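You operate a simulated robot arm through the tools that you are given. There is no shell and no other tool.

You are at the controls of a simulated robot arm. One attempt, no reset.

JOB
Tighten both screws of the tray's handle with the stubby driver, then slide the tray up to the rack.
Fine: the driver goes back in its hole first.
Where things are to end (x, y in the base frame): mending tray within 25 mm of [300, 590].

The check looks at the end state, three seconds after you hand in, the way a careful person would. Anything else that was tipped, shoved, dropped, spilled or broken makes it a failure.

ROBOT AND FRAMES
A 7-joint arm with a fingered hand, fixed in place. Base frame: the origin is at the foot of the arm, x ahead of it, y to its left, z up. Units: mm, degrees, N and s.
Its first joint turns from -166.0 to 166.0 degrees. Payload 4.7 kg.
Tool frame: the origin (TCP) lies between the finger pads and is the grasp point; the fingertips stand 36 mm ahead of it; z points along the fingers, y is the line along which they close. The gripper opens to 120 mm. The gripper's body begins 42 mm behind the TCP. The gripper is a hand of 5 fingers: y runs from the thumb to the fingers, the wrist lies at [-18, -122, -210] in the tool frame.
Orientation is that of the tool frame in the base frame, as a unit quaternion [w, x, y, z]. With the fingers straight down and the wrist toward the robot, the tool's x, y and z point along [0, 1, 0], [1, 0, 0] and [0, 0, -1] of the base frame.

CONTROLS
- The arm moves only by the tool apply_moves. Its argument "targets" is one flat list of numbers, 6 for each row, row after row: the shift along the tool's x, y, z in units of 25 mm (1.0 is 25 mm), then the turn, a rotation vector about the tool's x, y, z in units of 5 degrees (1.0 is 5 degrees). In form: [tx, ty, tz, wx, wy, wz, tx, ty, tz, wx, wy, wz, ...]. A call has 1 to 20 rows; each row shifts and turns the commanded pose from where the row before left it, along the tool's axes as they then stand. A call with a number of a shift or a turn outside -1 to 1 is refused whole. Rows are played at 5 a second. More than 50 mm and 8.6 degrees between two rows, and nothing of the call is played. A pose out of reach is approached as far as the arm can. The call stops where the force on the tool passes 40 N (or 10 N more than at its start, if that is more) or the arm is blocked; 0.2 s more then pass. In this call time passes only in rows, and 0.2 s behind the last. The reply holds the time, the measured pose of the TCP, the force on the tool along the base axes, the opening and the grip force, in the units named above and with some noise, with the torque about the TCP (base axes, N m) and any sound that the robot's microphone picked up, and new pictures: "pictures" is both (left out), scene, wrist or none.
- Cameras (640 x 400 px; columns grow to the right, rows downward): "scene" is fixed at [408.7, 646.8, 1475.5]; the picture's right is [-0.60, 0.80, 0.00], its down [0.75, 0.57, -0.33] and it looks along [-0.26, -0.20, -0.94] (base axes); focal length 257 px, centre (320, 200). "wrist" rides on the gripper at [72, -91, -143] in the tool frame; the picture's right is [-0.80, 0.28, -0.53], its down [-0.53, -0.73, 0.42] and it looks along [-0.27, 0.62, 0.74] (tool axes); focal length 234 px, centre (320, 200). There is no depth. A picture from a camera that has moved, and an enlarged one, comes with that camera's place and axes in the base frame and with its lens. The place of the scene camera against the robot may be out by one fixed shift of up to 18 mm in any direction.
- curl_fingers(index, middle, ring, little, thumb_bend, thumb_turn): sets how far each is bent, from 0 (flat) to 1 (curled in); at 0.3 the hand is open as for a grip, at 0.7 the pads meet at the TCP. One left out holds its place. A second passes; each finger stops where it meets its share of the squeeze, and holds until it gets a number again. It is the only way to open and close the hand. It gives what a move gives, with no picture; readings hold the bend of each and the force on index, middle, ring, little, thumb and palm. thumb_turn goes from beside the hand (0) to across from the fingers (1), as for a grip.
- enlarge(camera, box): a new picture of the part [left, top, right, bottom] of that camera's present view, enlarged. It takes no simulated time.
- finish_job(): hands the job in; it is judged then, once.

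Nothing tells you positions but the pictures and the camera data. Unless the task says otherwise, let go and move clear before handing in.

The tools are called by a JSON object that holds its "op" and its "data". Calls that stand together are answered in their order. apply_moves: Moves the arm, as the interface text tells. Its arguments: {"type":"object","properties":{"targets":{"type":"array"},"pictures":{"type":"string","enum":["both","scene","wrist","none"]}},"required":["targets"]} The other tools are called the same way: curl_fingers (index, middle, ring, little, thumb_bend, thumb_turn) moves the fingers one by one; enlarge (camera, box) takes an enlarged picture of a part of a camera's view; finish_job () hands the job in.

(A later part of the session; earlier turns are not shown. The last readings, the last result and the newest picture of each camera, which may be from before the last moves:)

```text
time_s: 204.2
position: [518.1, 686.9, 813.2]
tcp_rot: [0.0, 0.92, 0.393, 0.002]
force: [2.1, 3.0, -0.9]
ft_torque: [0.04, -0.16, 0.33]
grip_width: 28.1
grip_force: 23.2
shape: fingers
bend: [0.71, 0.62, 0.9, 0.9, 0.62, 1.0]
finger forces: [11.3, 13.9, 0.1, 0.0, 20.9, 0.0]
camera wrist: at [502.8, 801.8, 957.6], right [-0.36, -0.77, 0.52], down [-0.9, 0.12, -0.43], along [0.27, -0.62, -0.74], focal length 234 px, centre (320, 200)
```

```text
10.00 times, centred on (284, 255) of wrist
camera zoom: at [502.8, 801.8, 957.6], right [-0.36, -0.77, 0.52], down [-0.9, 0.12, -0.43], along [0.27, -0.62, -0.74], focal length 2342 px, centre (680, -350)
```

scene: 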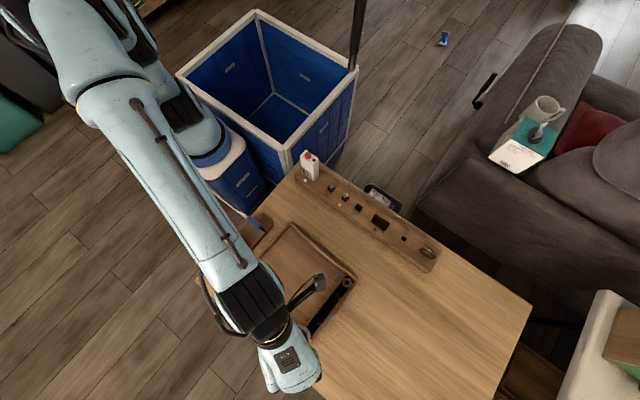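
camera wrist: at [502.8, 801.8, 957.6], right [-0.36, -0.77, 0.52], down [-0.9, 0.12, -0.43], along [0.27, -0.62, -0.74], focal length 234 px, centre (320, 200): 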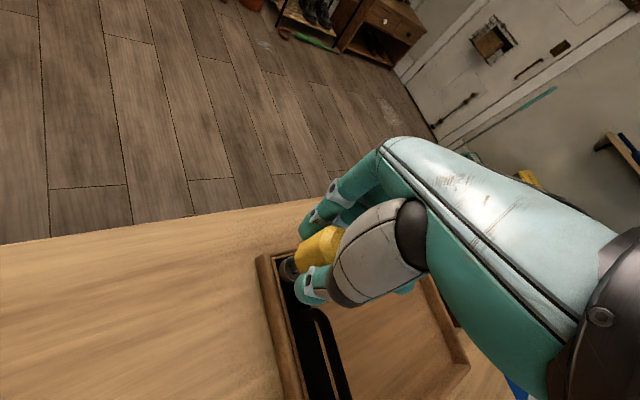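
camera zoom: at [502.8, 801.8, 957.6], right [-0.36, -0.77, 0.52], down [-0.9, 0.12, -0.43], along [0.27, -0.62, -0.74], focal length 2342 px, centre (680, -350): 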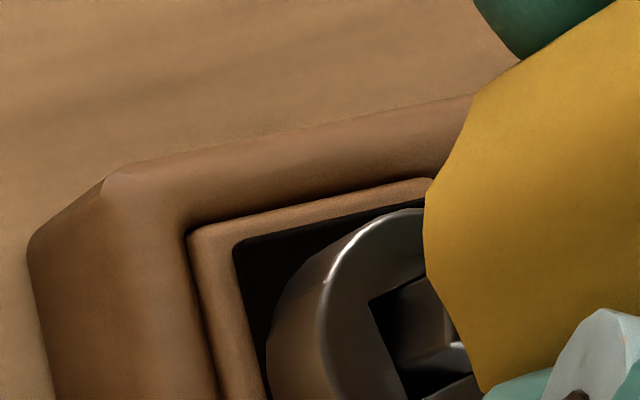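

Torque rose to 0.33 N·m and the screw stopped (lagging 14°), after roughly 88° of rotation. Both screws are tight. I'm backing off to unload and lifting straight out.

{"op": "apply_moves", "data": {"targets": [0.0091, -0.0158, 0, 0, 0, -1, 0.0091, -0.0158, 0, 0, 0, -1, 0.0091, -0.0158, 0, 0, 0, -1, 0.0091, -0.0158, 0, 0, 0, -1], "pictures": "none"}}

{"op": "apply_moves", "data": {"targets": [0, 0, -0.2, 0, 0, 0, 0, 0, -0.2, 0, 0, 0, 0, 0, -0.4, 0, 0, 0, 0, 0, -0.7, 0, 0, 0, 0, 0, -0.9, 0, 0, 0, 0, 0, -0.9, 0, 0, 0]}}

{"op": "enlarge", "data": {"camera": "wrist", "box": [230, 190, 340, 310]}}

{"op": "enlarge", "data": {"camera": "scene", "box": [200, 210, 380, 360]}}

```text
time_s: 205.2
position: [517.6, 689.2, 812.5]
tcp_rot: [-0.001, 0.838, 0.546, 0.002]
force: [0.0, -1.4, -0.7]
ft_torque: [-0.06, 0.07, 0.03]
grip_width: 27.6
grip_force: 19.4
shape: fingers
bend: [0.71, 0.64, 0.9, 0.9, 0.62, 1.0]
finger forces: [9.6, 11.1, 0.0, 0.0, 19.1, 0.0]
```

```text
time_s: 206.6
position: [517.1, 688.7, 896.7]
tcp_rot: [0.0, 0.838, 0.546, 0.002]
force: [0.3, -0.1, -1.6]
ft_torque: [0.0, -0.02, 0.03]
grip_width: 27.7
grip_force: 19.2
shape: fingers
bend: [0.71, 0.64, 0.9, 0.9, 0.62, 1.0]
finger forces: [10.2, 10.6, 0.1, 0.0, 18.8, 0.0]
camera wrist: at [463.0, 790.5, 1040.6], right [-0.07, -0.85, 0.52], down [-0.88, -0.19, -0.43], along [0.46, -0.49, -0.74], focal length 234 px, centre (320, 200)
```

scene: 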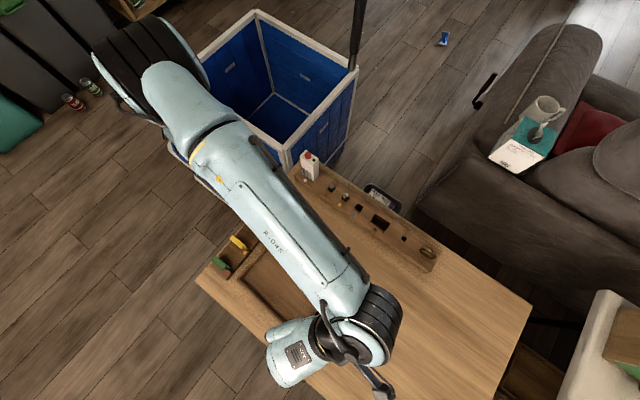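
wrist: 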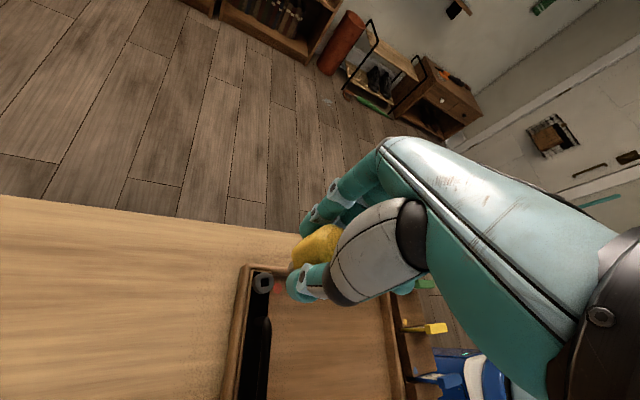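

```text
3.33 times, centred on (285, 250) of wrist
camera zoom: at [463.0, 790.5, 1040.6], right [-0.07, -0.85, 0.52], down [-0.88, -0.19, -0.43], along [0.46, -0.49, -0.74], focal length 781 px, centre (437, 33)
```

zoom: 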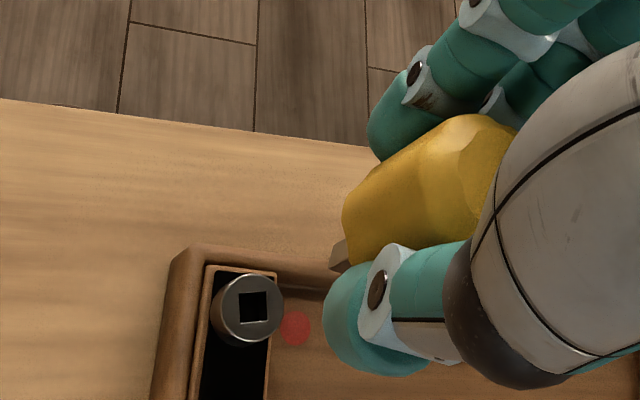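

```text
2.67 times, centred on (290, 285) of scene
camera zoom: at [408.7, 646.8, 1475.5], right [-0.6, 0.8, 0.0], down [0.75, 0.57, -0.33], along [-0.26, -0.2, -0.94], focal length 684 px, centre (400, -27)
```

zoom: 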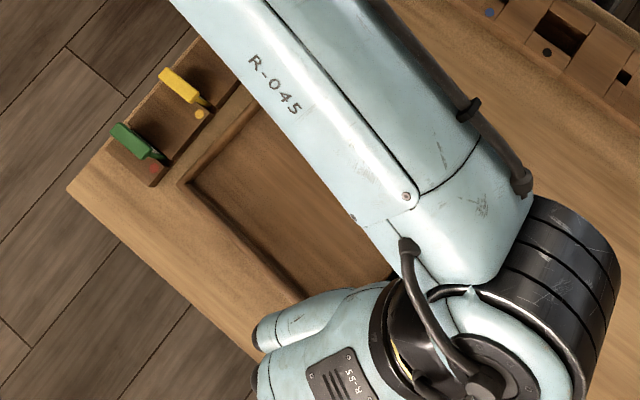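

Both screws are done; next the driver goes back in its hole. I'm checking the tip's position in the hand once more, and the red-side screw's final look.

{"op": "enlarge", "data": {"camera": "wrist", "box": [256, 245, 312, 285]}}

{"op": "enlarge", "data": {"camera": "wrist", "box": [236, 262, 292, 302]}}

```text
10.00 times, centred on (284, 265) of wrist
camera zoom: at [463.0, 790.5, 1040.6], right [-0.07, -0.85, 0.52], down [-0.88, -0.19, -0.43], along [0.46, -0.49, -0.74], focal length 2342 px, centre (680, -450)
```

zoom: 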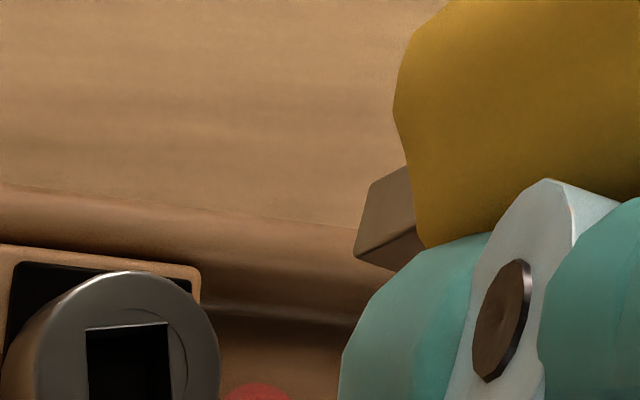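

```text
10.00 times, centred on (264, 282) of wrist
camera zoom: at [463.0, 790.5, 1040.6], right [-0.07, -0.85, 0.52], down [-0.88, -0.19, -0.43], along [0.46, -0.49, -0.74], focal length 2342 px, centre (880, -620)
```

zoom: 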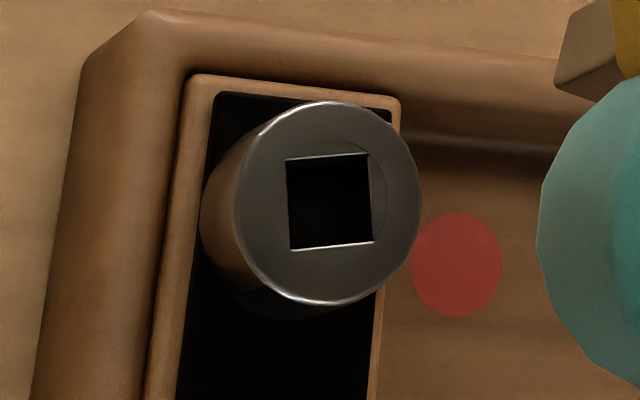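

The tip is at about (−5, −3.3) in the tool frame, rolled −10°. I'm carrying the driver over to its hole at a safe height and turning to square it with the hole.

{"op": "apply_moves", "data": {"targets": [-0.2133, -0.966, 0, 0, 0, 0, -0.2133, -0.966, 0, 0, 0, 0, -0.2133, -0.966, 0, 0, 0, 0, -0.2133, -0.966, 0, 0, 0, 0, -0.2133, -0.966, 0, 0, 0, 0, -0.2133, -0.966, 0, 0, 0, 0, -0.2133, -0.966, 0, 0, 0, 0, -0.2133, -0.966, 0, 0, 0, 0, -0.2133, -0.966, 0, 0, 0, 0, -0.2133, -0.966, 0, 0, 0, 0, -0.2133, -0.966, 0, 0, 0, 0, -0.2133, -0.966, 0, 0, 0, 0, -0.2133, -0.966, 0, 0, 0, 0, -0.2133, -0.966, 0, 0, 0, 0, -0.2133, -0.966, 0, 0, 0, 0, 0, 0, 0, 0, 0, -0.92, 0, 0, 0, 0, 0, -0.92, 0, 0, 0, 0, 0, -0.92]}}

{"op": "enlarge", "data": {"camera": "wrist", "box": [230, 200, 330, 310]}}

{"op": "enlarge", "data": {"camera": "scene", "box": [200, 210, 380, 360]}}

```text
time_s: 210.4
position: [153.8, 762.2, 895.0]
tcp_rot: [0.0, 0.765, 0.644, 0.002]
force: [0.6, -1.0, -1.8]
ft_torque: [-0.04, 0.0, -0.02]
grip_width: 27.7
grip_force: 19.8
shape: fingers
bend: [0.71, 0.64, 0.9, 0.9, 0.62, 1.0]
finger forces: [10.1, 10.5, 0.1, 0.0, 18.6, 0.0]
camera wrist: at [76.5, 847.6, 1038.6], right [0.14, -0.84, 0.52], down [-0.81, -0.4, -0.43], along [0.57, -0.37, -0.74], focal length 234 px, centre (320, 200)
```

scene: 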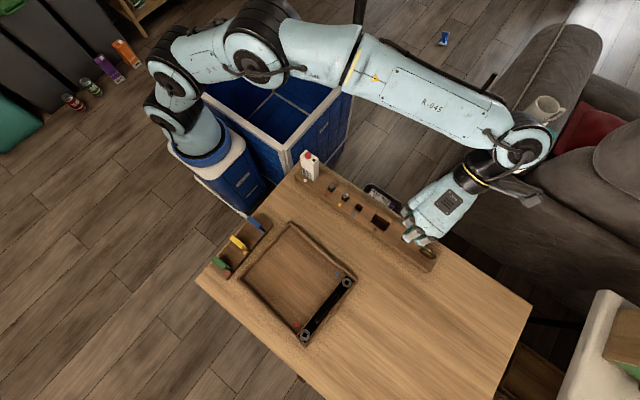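
wrist: 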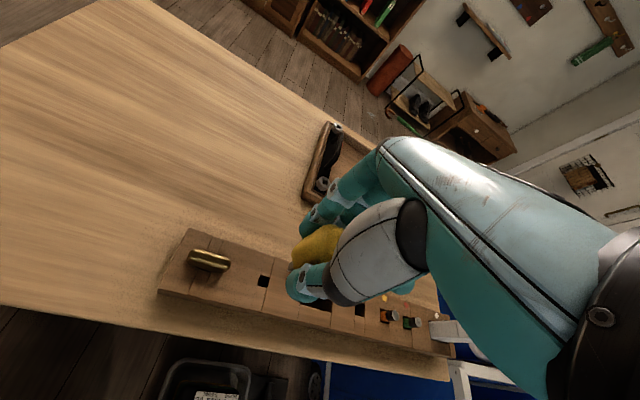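

```text
3.64 times, centred on (280, 255) of wrist
camera zoom: at [76.5, 847.6, 1038.6], right [0.14, -0.84, 0.52], down [-0.81, -0.4, -0.43], along [0.57, -0.37, -0.74], focal length 852 px, centre (466, 0)
```

zoom: 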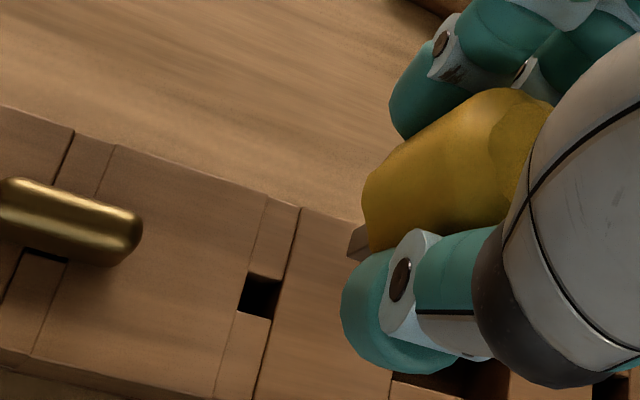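

```text
2.67 times, centred on (290, 285) of scene
camera zoom: at [408.7, 646.8, 1475.5], right [-0.6, 0.8, 0.0], down [0.75, 0.57, -0.33], along [-0.26, -0.2, -0.94], focal length 684 px, centre (400, -27)
```

zoom: 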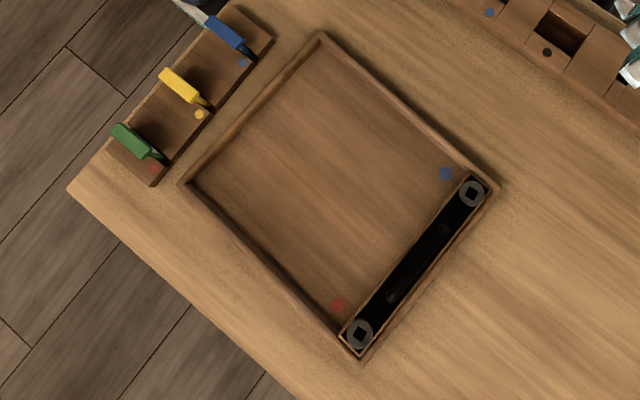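

The tray is undisturbed. I'm checking both screws from above and the hole/tip relation before inserting.

{"op": "enlarge", "data": {"camera": "scene", "box": [335, 275, 359, 299]}}

{"op": "enlarge", "data": {"camera": "scene", "box": [293, 325, 317, 349]}}

{"op": "enlarge", "data": {"camera": "wrist", "box": [246, 255, 302, 295]}}

```text
16.00 times, centred on (347, 287) of scene
camera zoom: at [408.7, 646.8, 1475.5], right [-0.6, 0.8, 0.0], down [0.75, 0.57, -0.33], along [-0.26, -0.2, -0.94], focal length 4106 px, centre (-112, -1192)
```

zoom: 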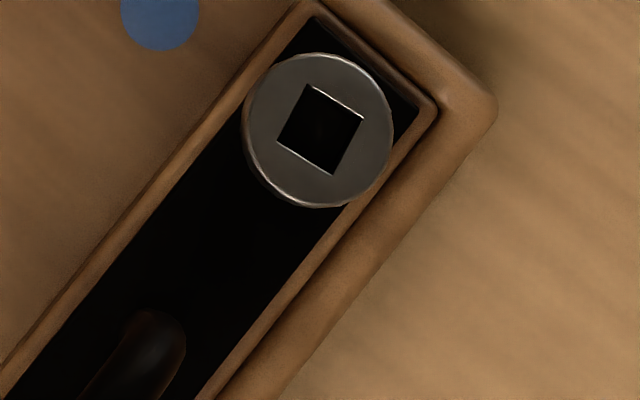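

```text
16.00 times, centred on (305, 337) of scene
camera zoom: at [408.7, 646.8, 1475.5], right [-0.6, 0.8, 0.0], down [0.75, 0.57, -0.33], along [-0.26, -0.2, -0.94], focal length 4106 px, centre (560, -1992)
```

zoom: 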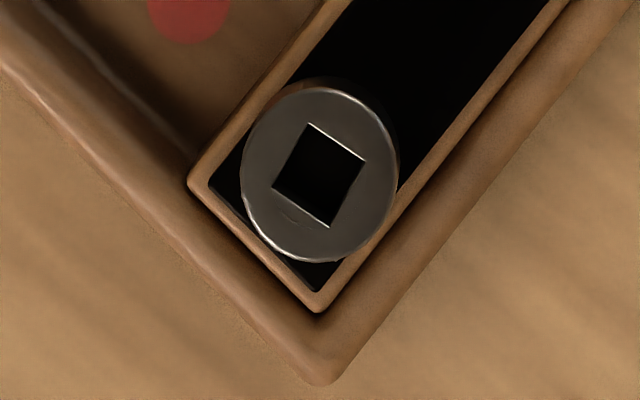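

```text
10.00 times, centred on (274, 275) of wrist
camera zoom: at [76.5, 847.6, 1038.6], right [0.14, -0.84, 0.52], down [-0.81, -0.4, -0.43], along [0.57, -0.37, -0.74], focal length 2342 px, centre (780, -550)
```

zoom: 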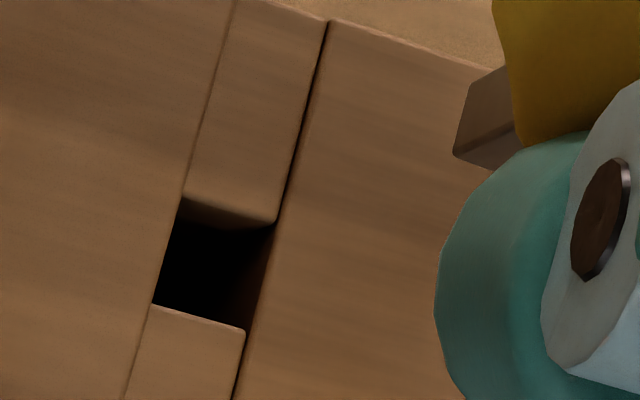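

The hole is within about 1 mm of the tip and the angles match. I'm correcting and lowering to a close hover.

{"op": "apply_moves", "data": {"targets": [0.032, -0.048, 0.65, 0, 0, 0, 0, 0, 0.65, 0, 0, 0, 0, 0, 0.65, 0, 0, 0, 0, 0, 0.6, 0, 0, 0], "pictures": "none"}}

{"op": "enlarge", "data": {"camera": "wrist", "box": [256, 245, 312, 285]}}

```text
time_s: 211.4
position: [152.2, 762.7, 830.7]
tcp_rot: [0.0, 0.766, 0.643, 0.003]
force: [0.2, 0.6, -1.1]
ft_torque: [0.02, 0.01, -0.01]
grip_width: 27.8
grip_force: 20.4
shape: fingers
bend: [0.71, 0.64, 0.9, 0.9, 0.62, 1.0]
finger forces: [10.1, 10.4, 0.0, 0.0, 18.6, 0.0]
```

```text
10.00 times, centred on (284, 265) of wrist
camera zoom: at [75.8, 848.6, 974.3], right [0.13, -0.84, 0.52], down [-0.81, -0.4, -0.43], along [0.57, -0.37, -0.74], focal length 2342 px, centre (680, -450)
```

zoom: 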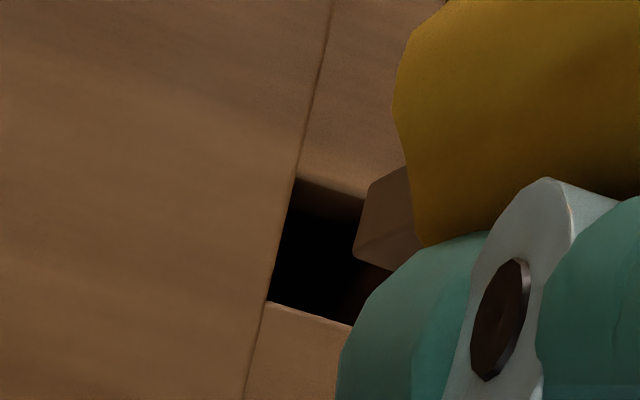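

Close: a further correction of about 1 mm in tool y. I'm lowering to just above the rack top and looking again.

{"op": "apply_moves", "data": {"targets": [0.016, 0.038, 0.18, 0, 0, 0, 0, 0, 0.18, 0, 0, 0], "pictures": "none"}}

{"op": "enlarge", "data": {"camera": "wrist", "box": [256, 245, 312, 285]}}

```text
time_s: 212.0
position: [153.7, 762.4, 822.2]
tcp_rot: [-0.001, 0.766, 0.642, 0.002]
force: [0.5, 0.4, -1.4]
ft_torque: [-0.01, 0.01, 0.0]
grip_width: 27.9
grip_force: 19.9
shape: fingers
bend: [0.71, 0.64, 0.9, 0.9, 0.62, 1.0]
finger forces: [10.1, 10.5, 0.0, 0.0, 18.8, 0.0]
```

```text
10.00 times, centred on (284, 265) of wrist
camera zoom: at [76.8, 849.5, 965.9], right [0.13, -0.84, 0.52], down [-0.81, -0.4, -0.43], along [0.57, -0.37, -0.74], focal length 2342 px, centre (680, -450)
```

zoom: 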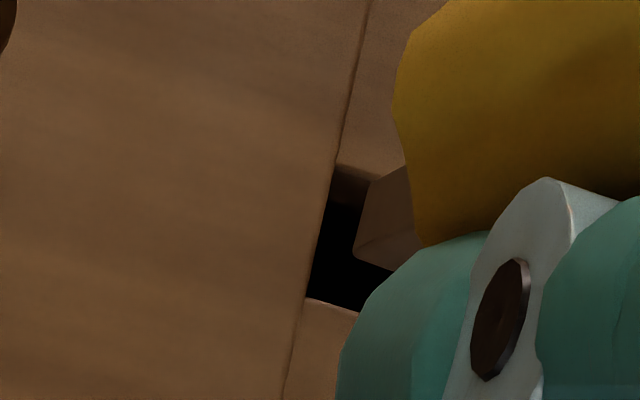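

Well centred now. I'm going down in small steps.

{"op": "apply_moves", "data": {"targets": [0, 0, 0.1, 0, 0, 0], "pictures": "none"}}

{"op": "apply_moves", "data": {"targets": [0, 0, 0.1, 0, 0, 0], "pictures": "none"}}

{"op": "apply_moves", "data": {"targets": [0, 0, 0.1, 0, 0, 0], "pictures": "none"}}

{"op": "enlarge", "data": {"camera": "wrist", "box": [256, 245, 312, 285]}}

```text
time_s: 212.4
position: [153.0, 763.4, 819.2]
tcp_rot: [0.0, 0.766, 0.642, 0.003]
force: [0.1, -0.8, 0.1]
ft_torque: [0.01, 0.01, 0.06]
grip_width: 27.8
grip_force: 19.4
shape: fingers
bend: [0.71, 0.64, 0.9, 0.9, 0.62, 1.0]
finger forces: [10.1, 10.5, 0.0, 0.0, 18.7, 0.1]
```

```text
time_s: 212.8
position: [152.6, 763.0, 817.8]
tcp_rot: [-0.001, 0.766, 0.643, 0.001]
force: [0.0, 0.0, 0.2]
ft_torque: [0.01, 0.04, 0.02]
grip_width: 28.0
grip_force: 20.1
shape: fingers
bend: [0.71, 0.64, 0.9, 0.9, 0.62, 1.0]
finger forces: [10.1, 10.6, 0.1, 0.0, 18.8, 0.0]
```

```text
time_s: 213.2
position: [152.6, 762.8, 815.5]
tcp_rot: [0.0, 0.766, 0.643, 0.002]
force: [-0.2, 0.4, -0.1]
ft_torque: [-0.01, -0.02, 0.0]
grip_width: 27.6
grip_force: 20.0
shape: fingers
bend: [0.71, 0.64, 0.9, 0.9, 0.62, 1.0]
finger forces: [10.1, 10.5, 0.0, 0.0, 18.8, 0.0]
```

```text
10.00 times, centred on (284, 265) of wrist
camera zoom: at [76.5, 849.0, 958.8], right [0.13, -0.84, 0.52], down [-0.81, -0.4, -0.43], along [0.57, -0.37, -0.74], focal length 2342 px, centre (680, -450)
```

zoom: 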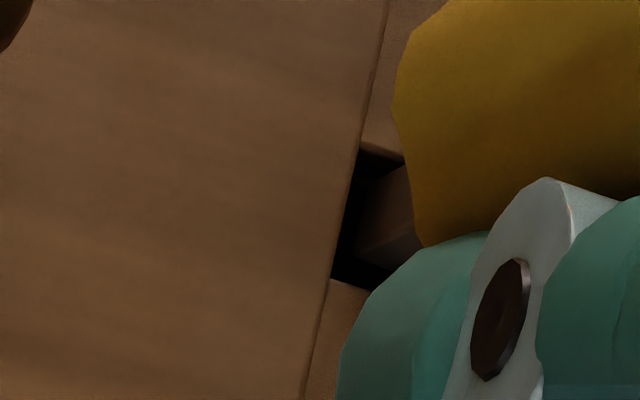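

The tip is entering the hole. I'm lowering on, watching the force.

{"op": "apply_moves", "data": {"targets": [0, 0, 0.16, 0, 0, 0, 0, 0, 0.16, 0, 0, 0], "pictures": "none"}}

{"op": "apply_moves", "data": {"targets": [0, 0, 0.16, 0, 0, 0, 0, 0, 0.16, 0, 0, 0], "pictures": "none"}}

{"op": "apply_moves", "data": {"targets": [0, 0, 0.16, 0, 0, 0], "pictures": "none"}}

```text
time_s: 213.8
position: [153.8, 764.0, 806.7]
tcp_rot: [-0.001, 0.767, 0.642, 0.002]
force: [-0.1, -0.6, -0.6]
ft_torque: [-0.01, 0.0, 0.0]
grip_width: 27.7
grip_force: 19.9
shape: fingers
bend: [0.71, 0.64, 0.9, 0.9, 0.62, 1.0]
finger forces: [10.0, 10.5, 0.0, 0.1, 18.7, 0.1]
```

```text
time_s: 214.4
position: [154.7, 763.4, 798.9]
tcp_rot: [0.0, 0.766, 0.642, 0.002]
force: [-0.1, 0.2, -2.2]
ft_torque: [0.0, 0.0, 0.01]
grip_width: 28.1
grip_force: 19.4
shape: fingers
bend: [0.71, 0.64, 0.9, 0.9, 0.62, 1.0]
finger forces: [10.1, 10.5, 0.0, 0.0, 18.7, 0.0]
```

```text
time_s: 214.8
position: [153.0, 763.1, 794.6]
tcp_rot: [0.001, 0.766, 0.642, 0.003]
force: [-0.1, 0.5, -1.5]
ft_torque: [-0.02, 0.01, -0.02]
grip_width: 27.9
grip_force: 20.0
shape: fingers
bend: [0.71, 0.64, 0.9, 0.9, 0.62, 1.0]
finger forces: [10.2, 10.5, 0.0, 0.0, 18.8, 0.0]
```

{"op": "apply_moves", "data": {"targets": [0, 0, 0.12, 0, 0, 0], "pictures": "none"}}

{"op": "apply_moves", "data": {"targets": [0, 0, 0.1, 0, 0, 0], "pictures": "wrist"}}

{"op": "enlarge", "data": {"camera": "wrist", "box": [240, 180, 350, 300]}}

```text
time_s: 215.2
position: [152.4, 763.6, 792.0]
tcp_rot: [0.0, 0.766, 0.643, 0.003]
force: [0.3, 0.8, -1.1]
ft_torque: [0.03, -0.02, -0.01]
grip_width: 27.9
grip_force: 19.6
shape: fingers
bend: [0.71, 0.64, 0.9, 0.9, 0.62, 1.0]
finger forces: [10.1, 10.5, 0.0, 0.1, 18.6, 0.0]
```

```text
time_s: 215.6
position: [152.6, 764.8, 789.9]
tcp_rot: [0.0, 0.766, 0.643, 0.003]
force: [-0.2, 0.0, -1.2]
ft_torque: [0.03, 0.03, -0.03]
grip_width: 27.7
grip_force: 19.8
shape: fingers
bend: [0.71, 0.64, 0.9, 0.9, 0.62, 1.0]
finger forces: [10.1, 10.5, 0.0, 0.0, 18.8, 0.1]
camera wrist: at [76.9, 849.5, 933.6], right [0.13, -0.84, 0.52], down [-0.81, -0.4, -0.43], along [0.57, -0.37, -0.74], focal length 234 px, centre (320, 200)
```

wrist: 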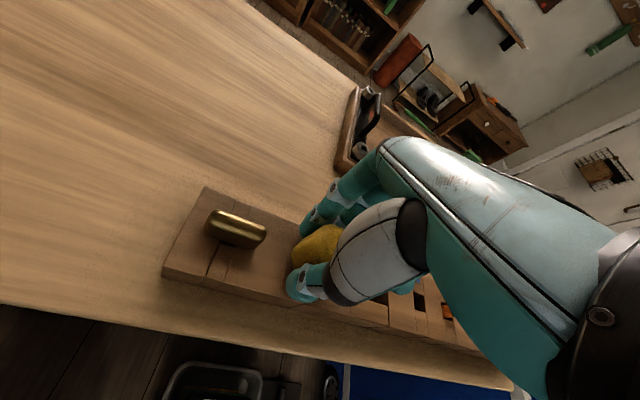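

```text
3.33 times, centred on (295, 240) of wrist
camera zoom: at [76.9, 849.5, 933.6], right [0.13, -0.84, 0.52], down [-0.81, -0.4, -0.43], along [0.57, -0.37, -0.74], focal length 781 px, centre (403, 67)
```

zoom: 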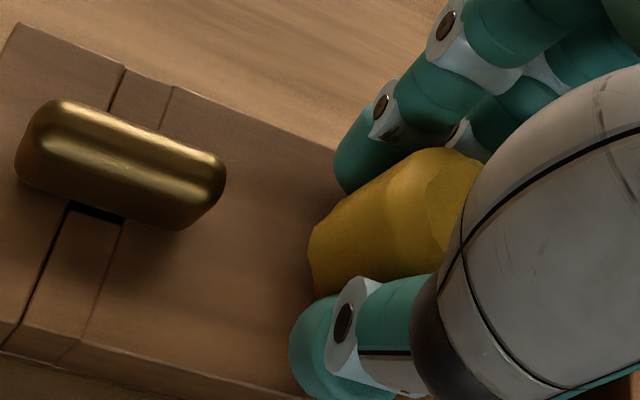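

Nearly seated. One last 2 mm, then I'll release gently in stages.

{"op": "apply_moves", "data": {"targets": [0, 0, 0.08, 0, 0, 0], "pictures": "none"}}

{"op": "curl_fingers", "data": {"index": 0.58, "middle": 0.59, "thumb_bend": 0.57}}

{"op": "curl_fingers", "data": {"index": 0.42, "middle": 0.42, "thumb_bend": 0.4}}

{"op": "enlarge", "data": {"camera": "wrist", "box": [240, 180, 350, 300]}}

```text
time_s: 216.0
position: [154.1, 763.4, 788.6]
tcp_rot: [0.001, 0.766, 0.642, 0.002]
force: [-0.1, 1.0, 0.5]
ft_torque: [0.0, 0.0, 0.01]
grip_width: 27.6
grip_force: 19.2
shape: fingers
bend: [0.71, 0.64, 0.9, 0.9, 0.62, 1.0]
finger forces: [10.0, 10.6, 0.1, 0.0, 18.7, 0.0]
```

```text
time_s: 217.0
position: [154.6, 764.0, 788.6]
tcp_rot: [0.0, 0.766, 0.643, 0.002]
force: [0.8, 0.0, 0.4]
ft_torque: [-0.01, 0.01, 0.01]
grip_width: 43.0
grip_force: 0.1
shape: fingers
bend: [0.57, 0.59, 0.9, 0.9, 0.56, 1.0]
finger forces: [0.0, 0.1, 0.0, 0.0, 0.0, 0.0]
```

```text
time_s: 218.0
position: [153.2, 763.3, 789.0]
tcp_rot: [0.001, 0.766, 0.642, 0.003]
force: [0.2, -0.6, -0.2]
ft_torque: [0.0, -0.02, -0.02]
grip_width: 89.5
grip_force: 0.0
shape: fingers
bend: [0.42, 0.42, 0.9, 0.9, 0.4, 0.99]
finger forces: [0.0, 0.0, 0.0, 0.0, 0.0, 0.1]
```

```text
3.33 times, centred on (295, 240) of wrist
camera zoom: at [76.7, 849.5, 931.7], right [0.13, -0.84, 0.52], down [-0.81, -0.4, -0.43], along [0.57, -0.37, -0.74], focal length 781 px, centre (403, 67)
```

zoom: 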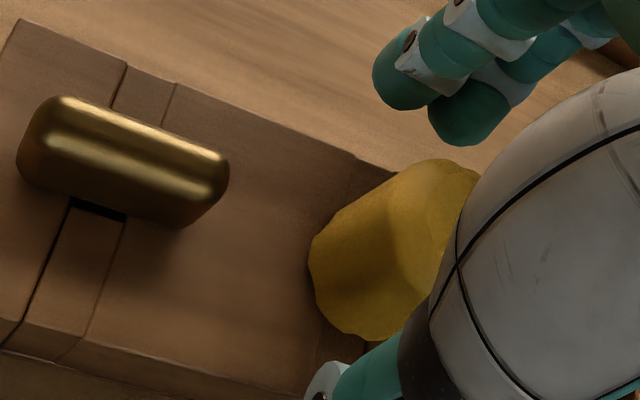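

The driver is released and standing in its hole. I'm withdrawing straight up.

{"op": "apply_moves", "data": {"targets": [0, 0, -0.5, 0, 0, 0, 0, 0, -0.8, 0, 0, 0, 0, 0, -0.9, 0, 0, 0, 0, 0, -0.9, 0, 0, 0, 0, 0, -0.9, 0, 0, 0]}}

{"op": "enlarge", "data": {"camera": "wrist", "box": [180, 200, 330, 320]}}

```text
time_s: 219.2
position: [150.7, 763.1, 888.8]
tcp_rot: [0.0, 0.765, 0.644, 0.001]
force: [0.9, -0.1, -0.9]
ft_torque: [-0.01, -0.02, 0.0]
grip_width: 89.5
grip_force: 0.0
shape: fingers
bend: [0.42, 0.42, 0.9, 0.9, 0.4, 0.99]
finger forces: [0.1, 0.0, 0.0, 0.0, 0.0, 0.1]
camera wrist: at [75.4, 848.9, 1032.3], right [0.14, -0.84, 0.52], down [-0.81, -0.4, -0.43], along [0.57, -0.37, -0.74], focal length 234 px, centre (320, 200)
```

scene: 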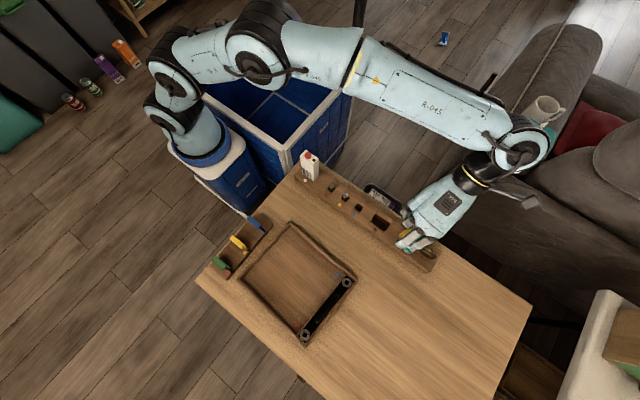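
wrist: 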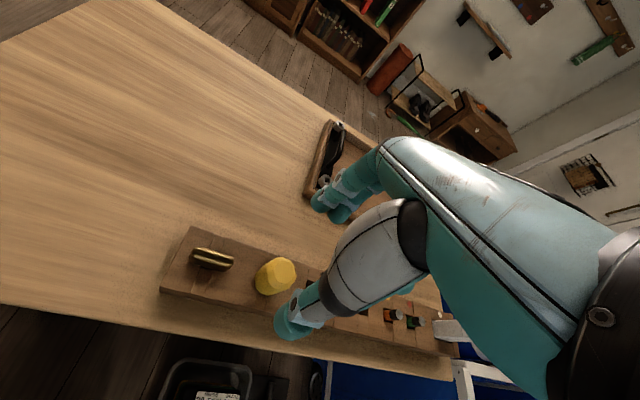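

```text
3.33 times, centred on (255, 260) of wrist
camera zoom: at [75.4, 848.9, 1032.3], right [0.14, -0.84, 0.52], down [-0.81, -0.4, -0.43], along [0.57, -0.37, -0.74], focal length 781 px, centre (537, 0)
```

zoom: 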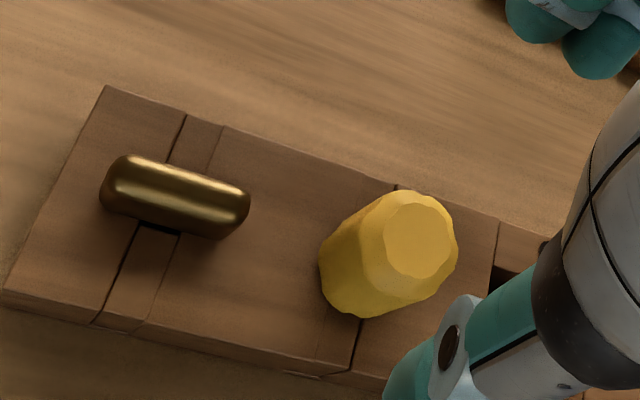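

The driver is back in its hole, upright. Next is the tray: I'll push it from its far side with the row of fingertips. Calibrating the scene camera from known points puts the tray centre near (418, 588), so it needs about −118 mm in x. I'm moving there at height and setting the fingers.

{"op": "apply_moves", "data": {"targets": [0, 0, 0, 0, 0, -0.98, 0, 0, 0, 0, 0, -0.98, -0.389, 0.941, 0.0, 0, 0, 0, -0.389, 0.941, 0.0, 0, 0, 0, -0.389, 0.941, 0.0, 0, 0, 0, -0.389, 0.941, 0.0, 0, 0, 0, -0.389, 0.941, 0.0, 0, 0, 0, -0.389, 0.941, 0.0, 0, 0, 0, -0.389, 0.941, 0.0, 0, 0, 0, -0.389, 0.941, 0.0, 0, 0, 0, -0.389, 0.941, 0.0, 0, 0, 0, -0.389, 0.941, 0.0, 0, 0, 0, -0.389, 0.941, 0.0, 0, 0, 0, -0.389, 0.941, 0.0, 0, 0, 0, -0.389, 0.941, 0.0, 0, 0, 0, -0.389, 0.941, 0.0, 0, 0, 0, -0.389, 0.941, 0.0, 0, 0, 0], "pictures": "none"}}

{"op": "curl_fingers", "data": {"index": 0.5, "middle": 0.5, "ring": 0.5, "little": 0.5, "thumb_bend": 0.3}}

{"op": "apply_moves", "data": {"targets": [0, 0, 0, 0, 0, 0]}}

{"op": "enlarge", "data": {"camera": "wrist", "box": [150, 130, 400, 400]}}

{"op": "enlarge", "data": {"camera": "scene", "box": [200, 210, 380, 370]}}

```text
time_s: 222.8
position: [505.7, 615.3, 888.8]
tcp_rot: [0.001, 0.708, 0.706, 0.001]
force: [0.8, -0.3, -0.7]
ft_torque: [0.01, -0.03, 0.01]
grip_width: 89.7
grip_force: 0.0
shape: fingers
bend: [0.42, 0.42, 0.9, 0.9, 0.4, 0.99]
finger forces: [0.1, 0.0, 0.0, 0.1, 0.1, 0.1]
```

```text
time_s: 223.8
position: [507.3, 615.8, 889.0]
tcp_rot: [0.0, 0.708, 0.706, 0.003]
force: [0.3, -0.2, -0.5]
ft_torque: [0.01, 0.02, 0.01]
grip_width: 92.2
grip_force: 0.1
shape: fingers
bend: [0.5, 0.5, 0.5, 0.5, 0.3, 0.98]
finger forces: [0.0, 0.1, 0.0, 0.0, 0.0, 0.1]
```

```text
time_s: 224.2
position: [505.1, 616.0, 888.7]
tcp_rot: [0.0, 0.708, 0.706, 0.003]
force: [0.1, -0.1, 0.1]
ft_torque: [0.0, -0.02, -0.01]
grip_width: 92.7
grip_force: 0.1
shape: fingers
bend: [0.5, 0.5, 0.5, 0.5, 0.3, 0.98]
finger forces: [0.0, 0.0, 0.0, 0.0, 0.0, 0.0]
camera wrist: at [415.4, 687.2, 1032.3], right [0.28, -0.81, 0.52], down [-0.73, -0.53, -0.43], along [0.62, -0.27, -0.74], focal length 234 px, centre (320, 200)
```

scene: 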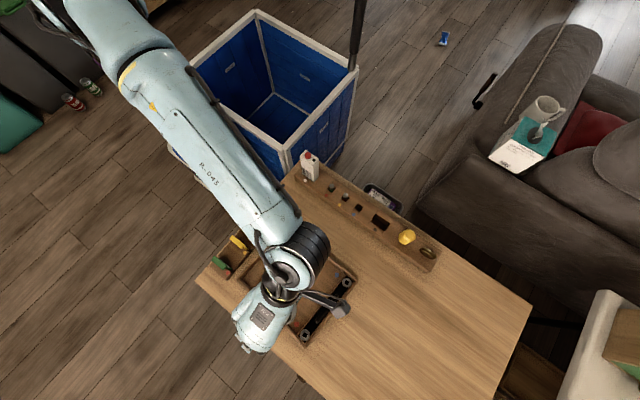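
wrist: 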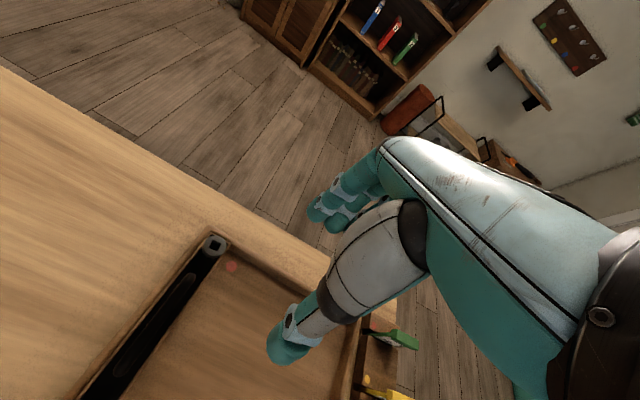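

```text
1.48 times, centred on (275, 265) of wrist
camera zoom: at [415.4, 687.2, 1032.3], right [0.28, -0.81, 0.52], down [-0.73, -0.53, -0.43], along [0.62, -0.27, -0.74], focal length 347 px, centre (387, 104)
```

zoom: 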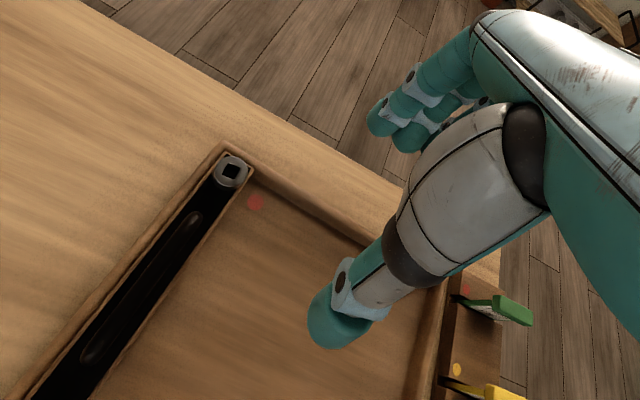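

```text
2.50 times, centred on (290, 290) of scene
camera zoom: at [408.7, 646.8, 1475.5], right [-0.6, 0.8, 0.0], down [0.75, 0.57, -0.33], along [-0.26, -0.2, -0.94], focal length 642 px, centre (395, -25)
```

zoom: 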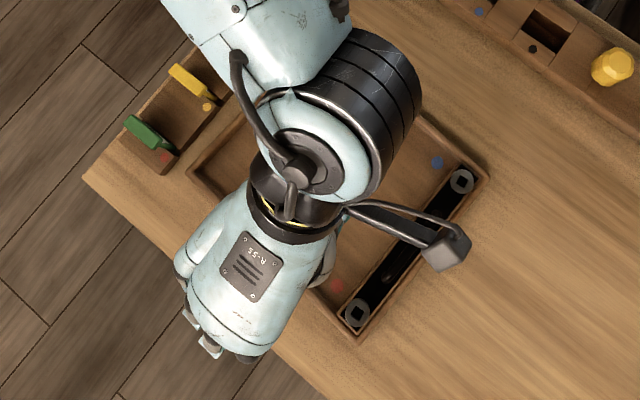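

The rim of the far wall is at x≈520 and the fingertips hang just outside it. I'm descending to put the finger pads behind the wall, with the thumb open inside the tray well above its floor.

{"op": "apply_moves", "data": {"targets": [0, 0, 0.8, 0, 0, 0, 0, 0, 0.8, 0, 0, 0, 0, 0, 0.8, 0, 0, 0, 0, 0, 0.8, 0, 0, 0]}}

{"op": "enlarge", "data": {"camera": "wrist", "box": [150, 130, 400, 400]}}

{"op": "enlarge", "data": {"camera": "scene", "box": [200, 210, 380, 370]}}

```text
time_s: 225.2
position: [506.0, 617.0, 807.5]
tcp_rot: [0.0, 0.708, 0.706, 0.002]
force: [-0.3, 0.5, 0.9]
ft_torque: [0.01, -0.01, -0.03]
grip_width: 92.4
grip_force: 0.0
shape: fingers
bend: [0.5, 0.5, 0.5, 0.5, 0.3, 0.98]
finger forces: [0.0, 0.0, 0.0, 0.0, 0.0, 0.0]
camera wrist: at [415.4, 688.7, 951.2], right [0.28, -0.81, 0.52], down [-0.73, -0.53, -0.43], along [0.62, -0.27, -0.74], focal length 234 px, centre (320, 200)
```

scene: 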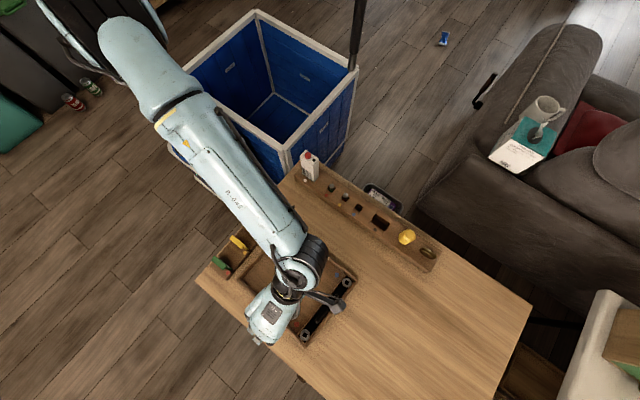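
wrist: 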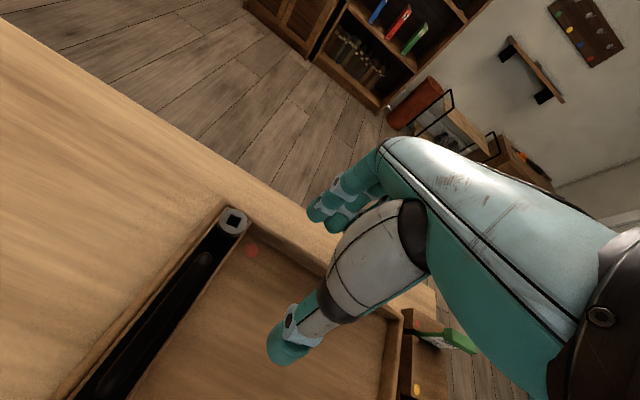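

```text
1.48 times, centred on (275, 265) of wrist
camera zoom: at [415.4, 688.7, 951.2], right [0.28, -0.81, 0.52], down [-0.73, -0.53, -0.43], along [0.62, -0.27, -0.74], focal length 347 px, centre (387, 104)
```

zoom: 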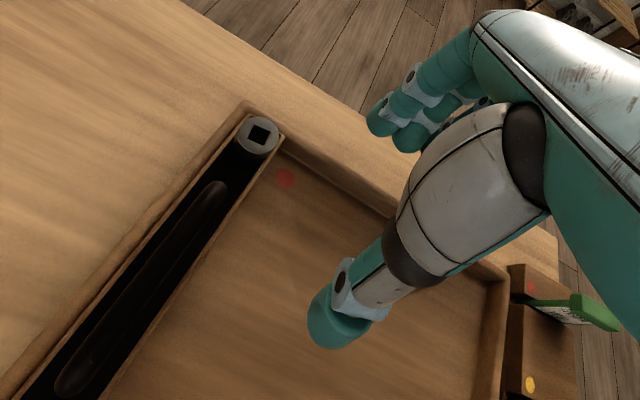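

```text
2.50 times, centred on (290, 290) of scene
camera zoom: at [408.7, 646.8, 1475.5], right [-0.6, 0.8, 0.0], down [0.75, 0.57, -0.33], along [-0.26, -0.2, -0.94], focal length 642 px, centre (395, -25)
```

zoom: 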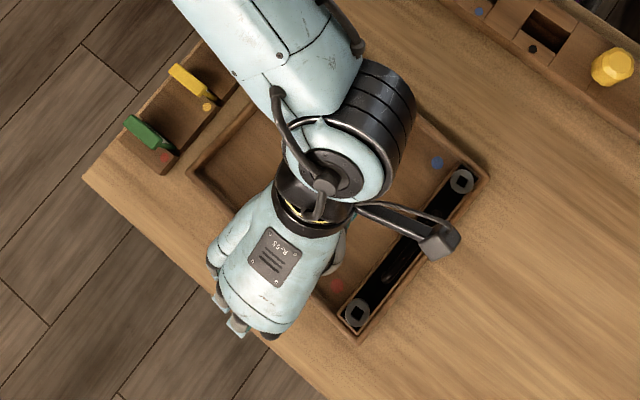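

The fingers hang beyond the rim. I'll add 6 mm of clearance and lower the rest of the way, force-checked.

{"op": "apply_moves", "data": {"targets": [0, 0.24, 0.3, 0, 0, 0, 0, 0, 0.5, 0, 0, 0, 0, 0, 0.4, 0, 0, 0], "pictures": "none"}}

{"op": "apply_moves", "data": {"targets": [0, 0, 0.3, 0, 0, 0], "pictures": "none"}}

{"op": "apply_moves", "data": {"targets": [0, 0, 0.24, 0, 0, 0], "pictures": "none"}}

{"op": "apply_moves", "data": {"targets": [0, 0, 0.24, 0, 0, 0], "pictures": "wrist"}}

{"op": "enlarge", "data": {"camera": "wrist", "box": [250, 150, 400, 300]}}

```text
time_s: 226.0
position: [512.5, 617.8, 778.3]
tcp_rot: [0.0, 0.707, 0.707, 0.002]
force: [0.0, 0.4, -0.7]
ft_torque: [-0.01, 0.0, 0.0]
grip_width: 92.7
grip_force: 0.0
shape: fingers
bend: [0.5, 0.5, 0.5, 0.5, 0.3, 0.98]
finger forces: [0.1, 0.0, 0.1, 0.0, 0.1, 0.0]
```

```text
time_s: 226.4
position: [511.8, 617.2, 770.9]
tcp_rot: [-0.001, 0.708, 0.706, 0.003]
force: [-0.3, 0.7, 0.8]
ft_torque: [0.04, -0.03, 0.01]
grip_width: 92.4
grip_force: 0.1
shape: fingers
bend: [0.5, 0.5, 0.5, 0.5, 0.3, 0.98]
finger forces: [0.1, 0.0, 0.0, 0.0, 0.0, 0.0]
```

```text
time_s: 226.8
position: [511.9, 618.7, 764.1]
tcp_rot: [0.0, 0.708, 0.706, 0.002]
force: [-0.7, 0.5, 0.4]
ft_torque: [0.01, -0.01, 0.0]
grip_width: 92.7
grip_force: 0.2
shape: fingers
bend: [0.5, 0.5, 0.5, 0.5, 0.3, 0.98]
finger forces: [0.0, 0.0, 0.0, 0.0, 0.0, 0.0]
```

```text
time_s: 227.2
position: [511.3, 618.2, 758.9]
tcp_rot: [-0.001, 0.709, 0.705, 0.003]
force: [0.7, 0.4, 0.3]
ft_torque: [0.01, -0.03, 0.01]
grip_width: 92.7
grip_force: 0.0
shape: fingers
bend: [0.5, 0.5, 0.5, 0.5, 0.3, 0.98]
finger forces: [0.0, 0.0, 0.0, 0.0, 0.0, 0.0]
camera wrist: at [421.1, 689.1, 902.6], right [0.28, -0.81, 0.52], down [-0.73, -0.53, -0.43], along [0.62, -0.27, -0.74], focal length 234 px, centre (320, 200)
```

wrist: 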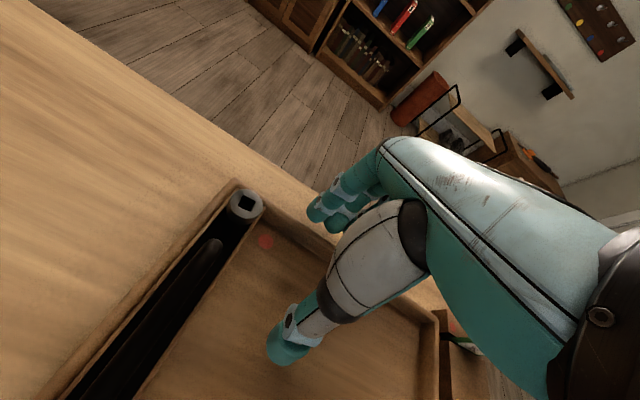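

```text
2.67 times, centred on (325, 225) of wrist
camera zoom: at [421.1, 689.1, 902.6], right [0.28, -0.81, 0.52], down [-0.73, -0.53, -0.43], along [0.62, -0.27, -0.74], focal length 624 px, centre (307, 133)
```

zoom: 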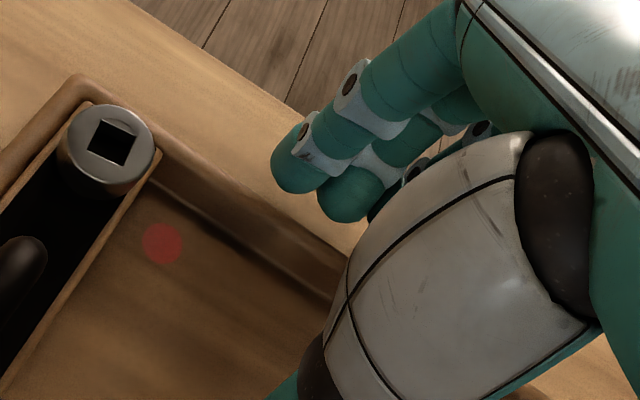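

The fingers are behind the wall with about 12–15 mm clearance. I'm lowering 4 mm more and starting a slow push toward −x.

{"op": "apply_moves", "data": {"targets": [0, 0, 0.16, 0, 0, 0], "pictures": "none"}}

{"op": "apply_moves", "data": {"targets": [0, -0.2, 0, 0, 0, 0, 0, -0.2, 0, 0, 0, 0], "pictures": "none"}}

{"op": "apply_moves", "data": {"targets": [0, -0.1, 0, 0, 0, 0, 0, -0.1, 0, 0, 0, 0], "pictures": "none"}}

{"op": "apply_moves", "data": {"targets": [0, -0.1, 0, 0, 0, 0, 0, -0.1, 0, 0, 0, 0], "pictures": "none"}}

```text
time_s: 227.6
position: [511.7, 619.5, 754.3]
tcp_rot: [0.001, 0.708, 0.706, 0.002]
force: [-0.6, 0.3, -0.1]
ft_torque: [0.0, 0.0, 0.02]
grip_width: 92.7
grip_force: 0.0
shape: fingers
bend: [0.5, 0.5, 0.5, 0.5, 0.3, 0.98]
finger forces: [0.0, 0.1, 0.0, 0.0, 0.0, 0.1]
```

```text
time_s: 228.2
position: [501.4, 618.8, 754.6]
tcp_rot: [0.0, 0.708, 0.706, 0.003]
force: [1.1, -0.1, -1.2]
ft_torque: [-0.01, -0.02, -0.01]
grip_width: 93.3
grip_force: 0.1
shape: fingers
bend: [0.49, 0.5, 0.5, 0.5, 0.3, 0.98]
finger forces: [0.6, 0.0, 0.0, 0.0, 0.1, 0.0]
```

```text
time_s: 228.8
position: [496.8, 617.3, 755.8]
tcp_rot: [0.0, 0.709, 0.706, 0.002]
force: [3.5, -0.2, 1.3]
ft_torque: [-0.02, -0.1, -0.01]
grip_width: 96.0
grip_force: 2.5
shape: fingers
bend: [0.48, 0.49, 0.5, 0.5, 0.3, 0.98]
finger forces: [2.0, 1.3, 0.4, 0.0, 0.0, 0.0]
```

```text
time_s: 229.4
position: [492.3, 618.2, 754.7]
tcp_rot: [0.0, 0.708, 0.706, 0.001]
force: [4.5, -0.7, 0.8]
ft_torque: [0.02, -0.12, 0.01]
grip_width: 95.8
grip_force: 2.0
shape: fingers
bend: [0.48, 0.49, 0.5, 0.5, 0.3, 0.98]
finger forces: [2.2, 1.3, 0.4, 0.1, 0.0, 0.1]
```

The tray is sliding with about 4 N. I'll continue in short pushes and check the picture.

{"op": "apply_moves", "data": {"targets": [0, -0.2, 0, 0, 0, 0, 0, -0.2, 0, 0, 0, 0, 0, -0.2, 0, 0, 0, 0, 0, -0.2, 0, 0, 0, 0, 0, -0.2, 0, 0, 0, 0], "pictures": "scene"}}

{"op": "enlarge", "data": {"camera": "scene", "box": [190, 170, 400, 360]}}

```text
time_s: 230.6
position: [465.4, 617.5, 754.9]
tcp_rot: [0.0, 0.708, 0.707, 0.003]
force: [4.4, 0.8, 1.1]
ft_torque: [0.01, -0.13, 0.01]
grip_width: 95.2
grip_force: 1.6
shape: fingers
bend: [0.48, 0.49, 0.5, 0.5, 0.3, 0.98]
finger forces: [2.0, 1.1, 0.3, 0.1, 0.0, 0.0]
```

scene: 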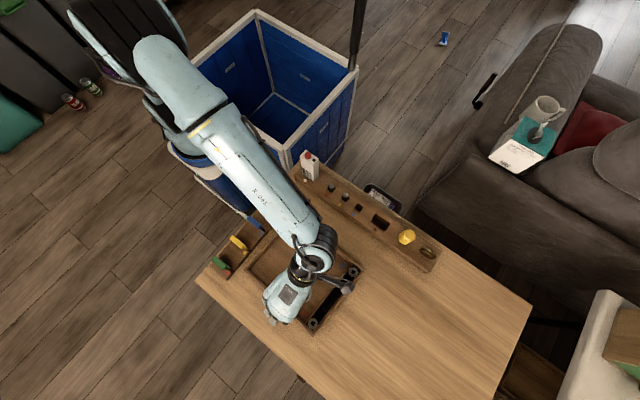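

```text
2.11 times, centred on (295, 265) of scene
camera zoom: at [408.7, 646.8, 1475.5], right [-0.6, 0.8, 0.0], down [0.75, 0.57, -0.33], along [-0.26, -0.2, -0.94], focal length 540 px, centre (373, 63)
```

zoom: 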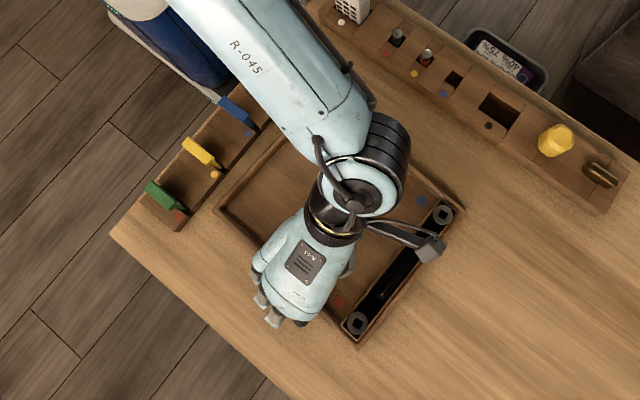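

The tray has moved about 33 mm and is straightening. I'm continuing.

{"op": "apply_moves", "data": {"targets": [0, -0.2, 0, 0, 0, 0, 0, -0.2, 0, 0, 0, 0, 0, -0.2, 0, 0, 0, 0, 0, -0.2, 0, 0, 0, 0, 0, -0.2, 0, 0, 0, 0, 0, -0.2, 0, 0, 0, 0, 0, -0.2, 0, 0, 0, 0, 0, -0.2, 0, 0, 0, 0], "pictures": "scene"}}

{"op": "enlarge", "data": {"camera": "scene", "box": [190, 170, 400, 360]}}

```text
time_s: 232.4
position: [425.8, 616.9, 754.1]
tcp_rot: [0.0, 0.708, 0.706, 0.002]
force: [3.4, 0.0, 0.6]
ft_torque: [0.0, -0.12, 0.06]
grip_width: 95.7
grip_force: 1.8
shape: fingers
bend: [0.48, 0.49, 0.5, 0.5, 0.3, 0.98]
finger forces: [1.8, 1.2, 0.5, 0.0, 0.0, 0.0]
```

scene: 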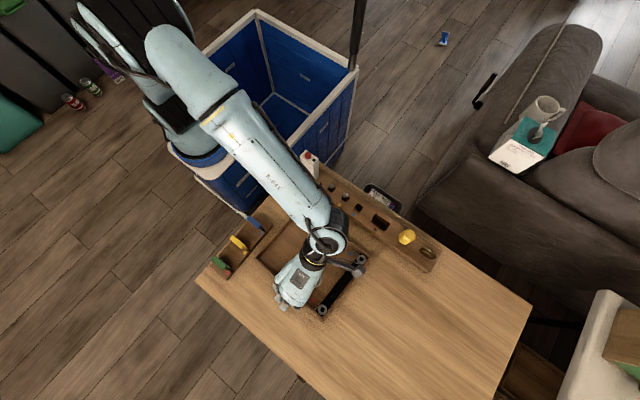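

```text
2.11 times, centred on (295, 265) of scene
camera zoom: at [408.7, 646.8, 1475.5], right [-0.6, 0.8, 0.0], down [0.75, 0.57, -0.33], along [-0.26, -0.2, -0.94], focal length 540 px, centre (373, 63)
```

zoom: 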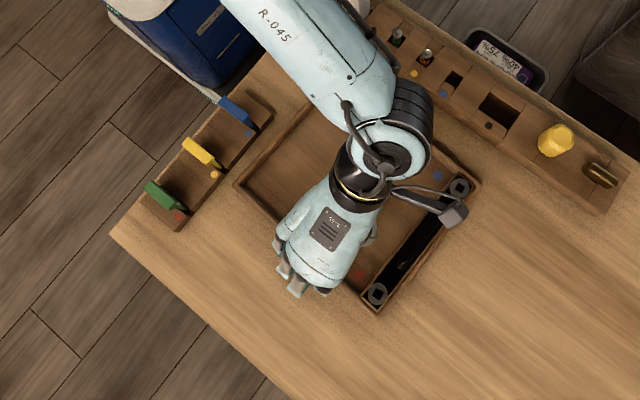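

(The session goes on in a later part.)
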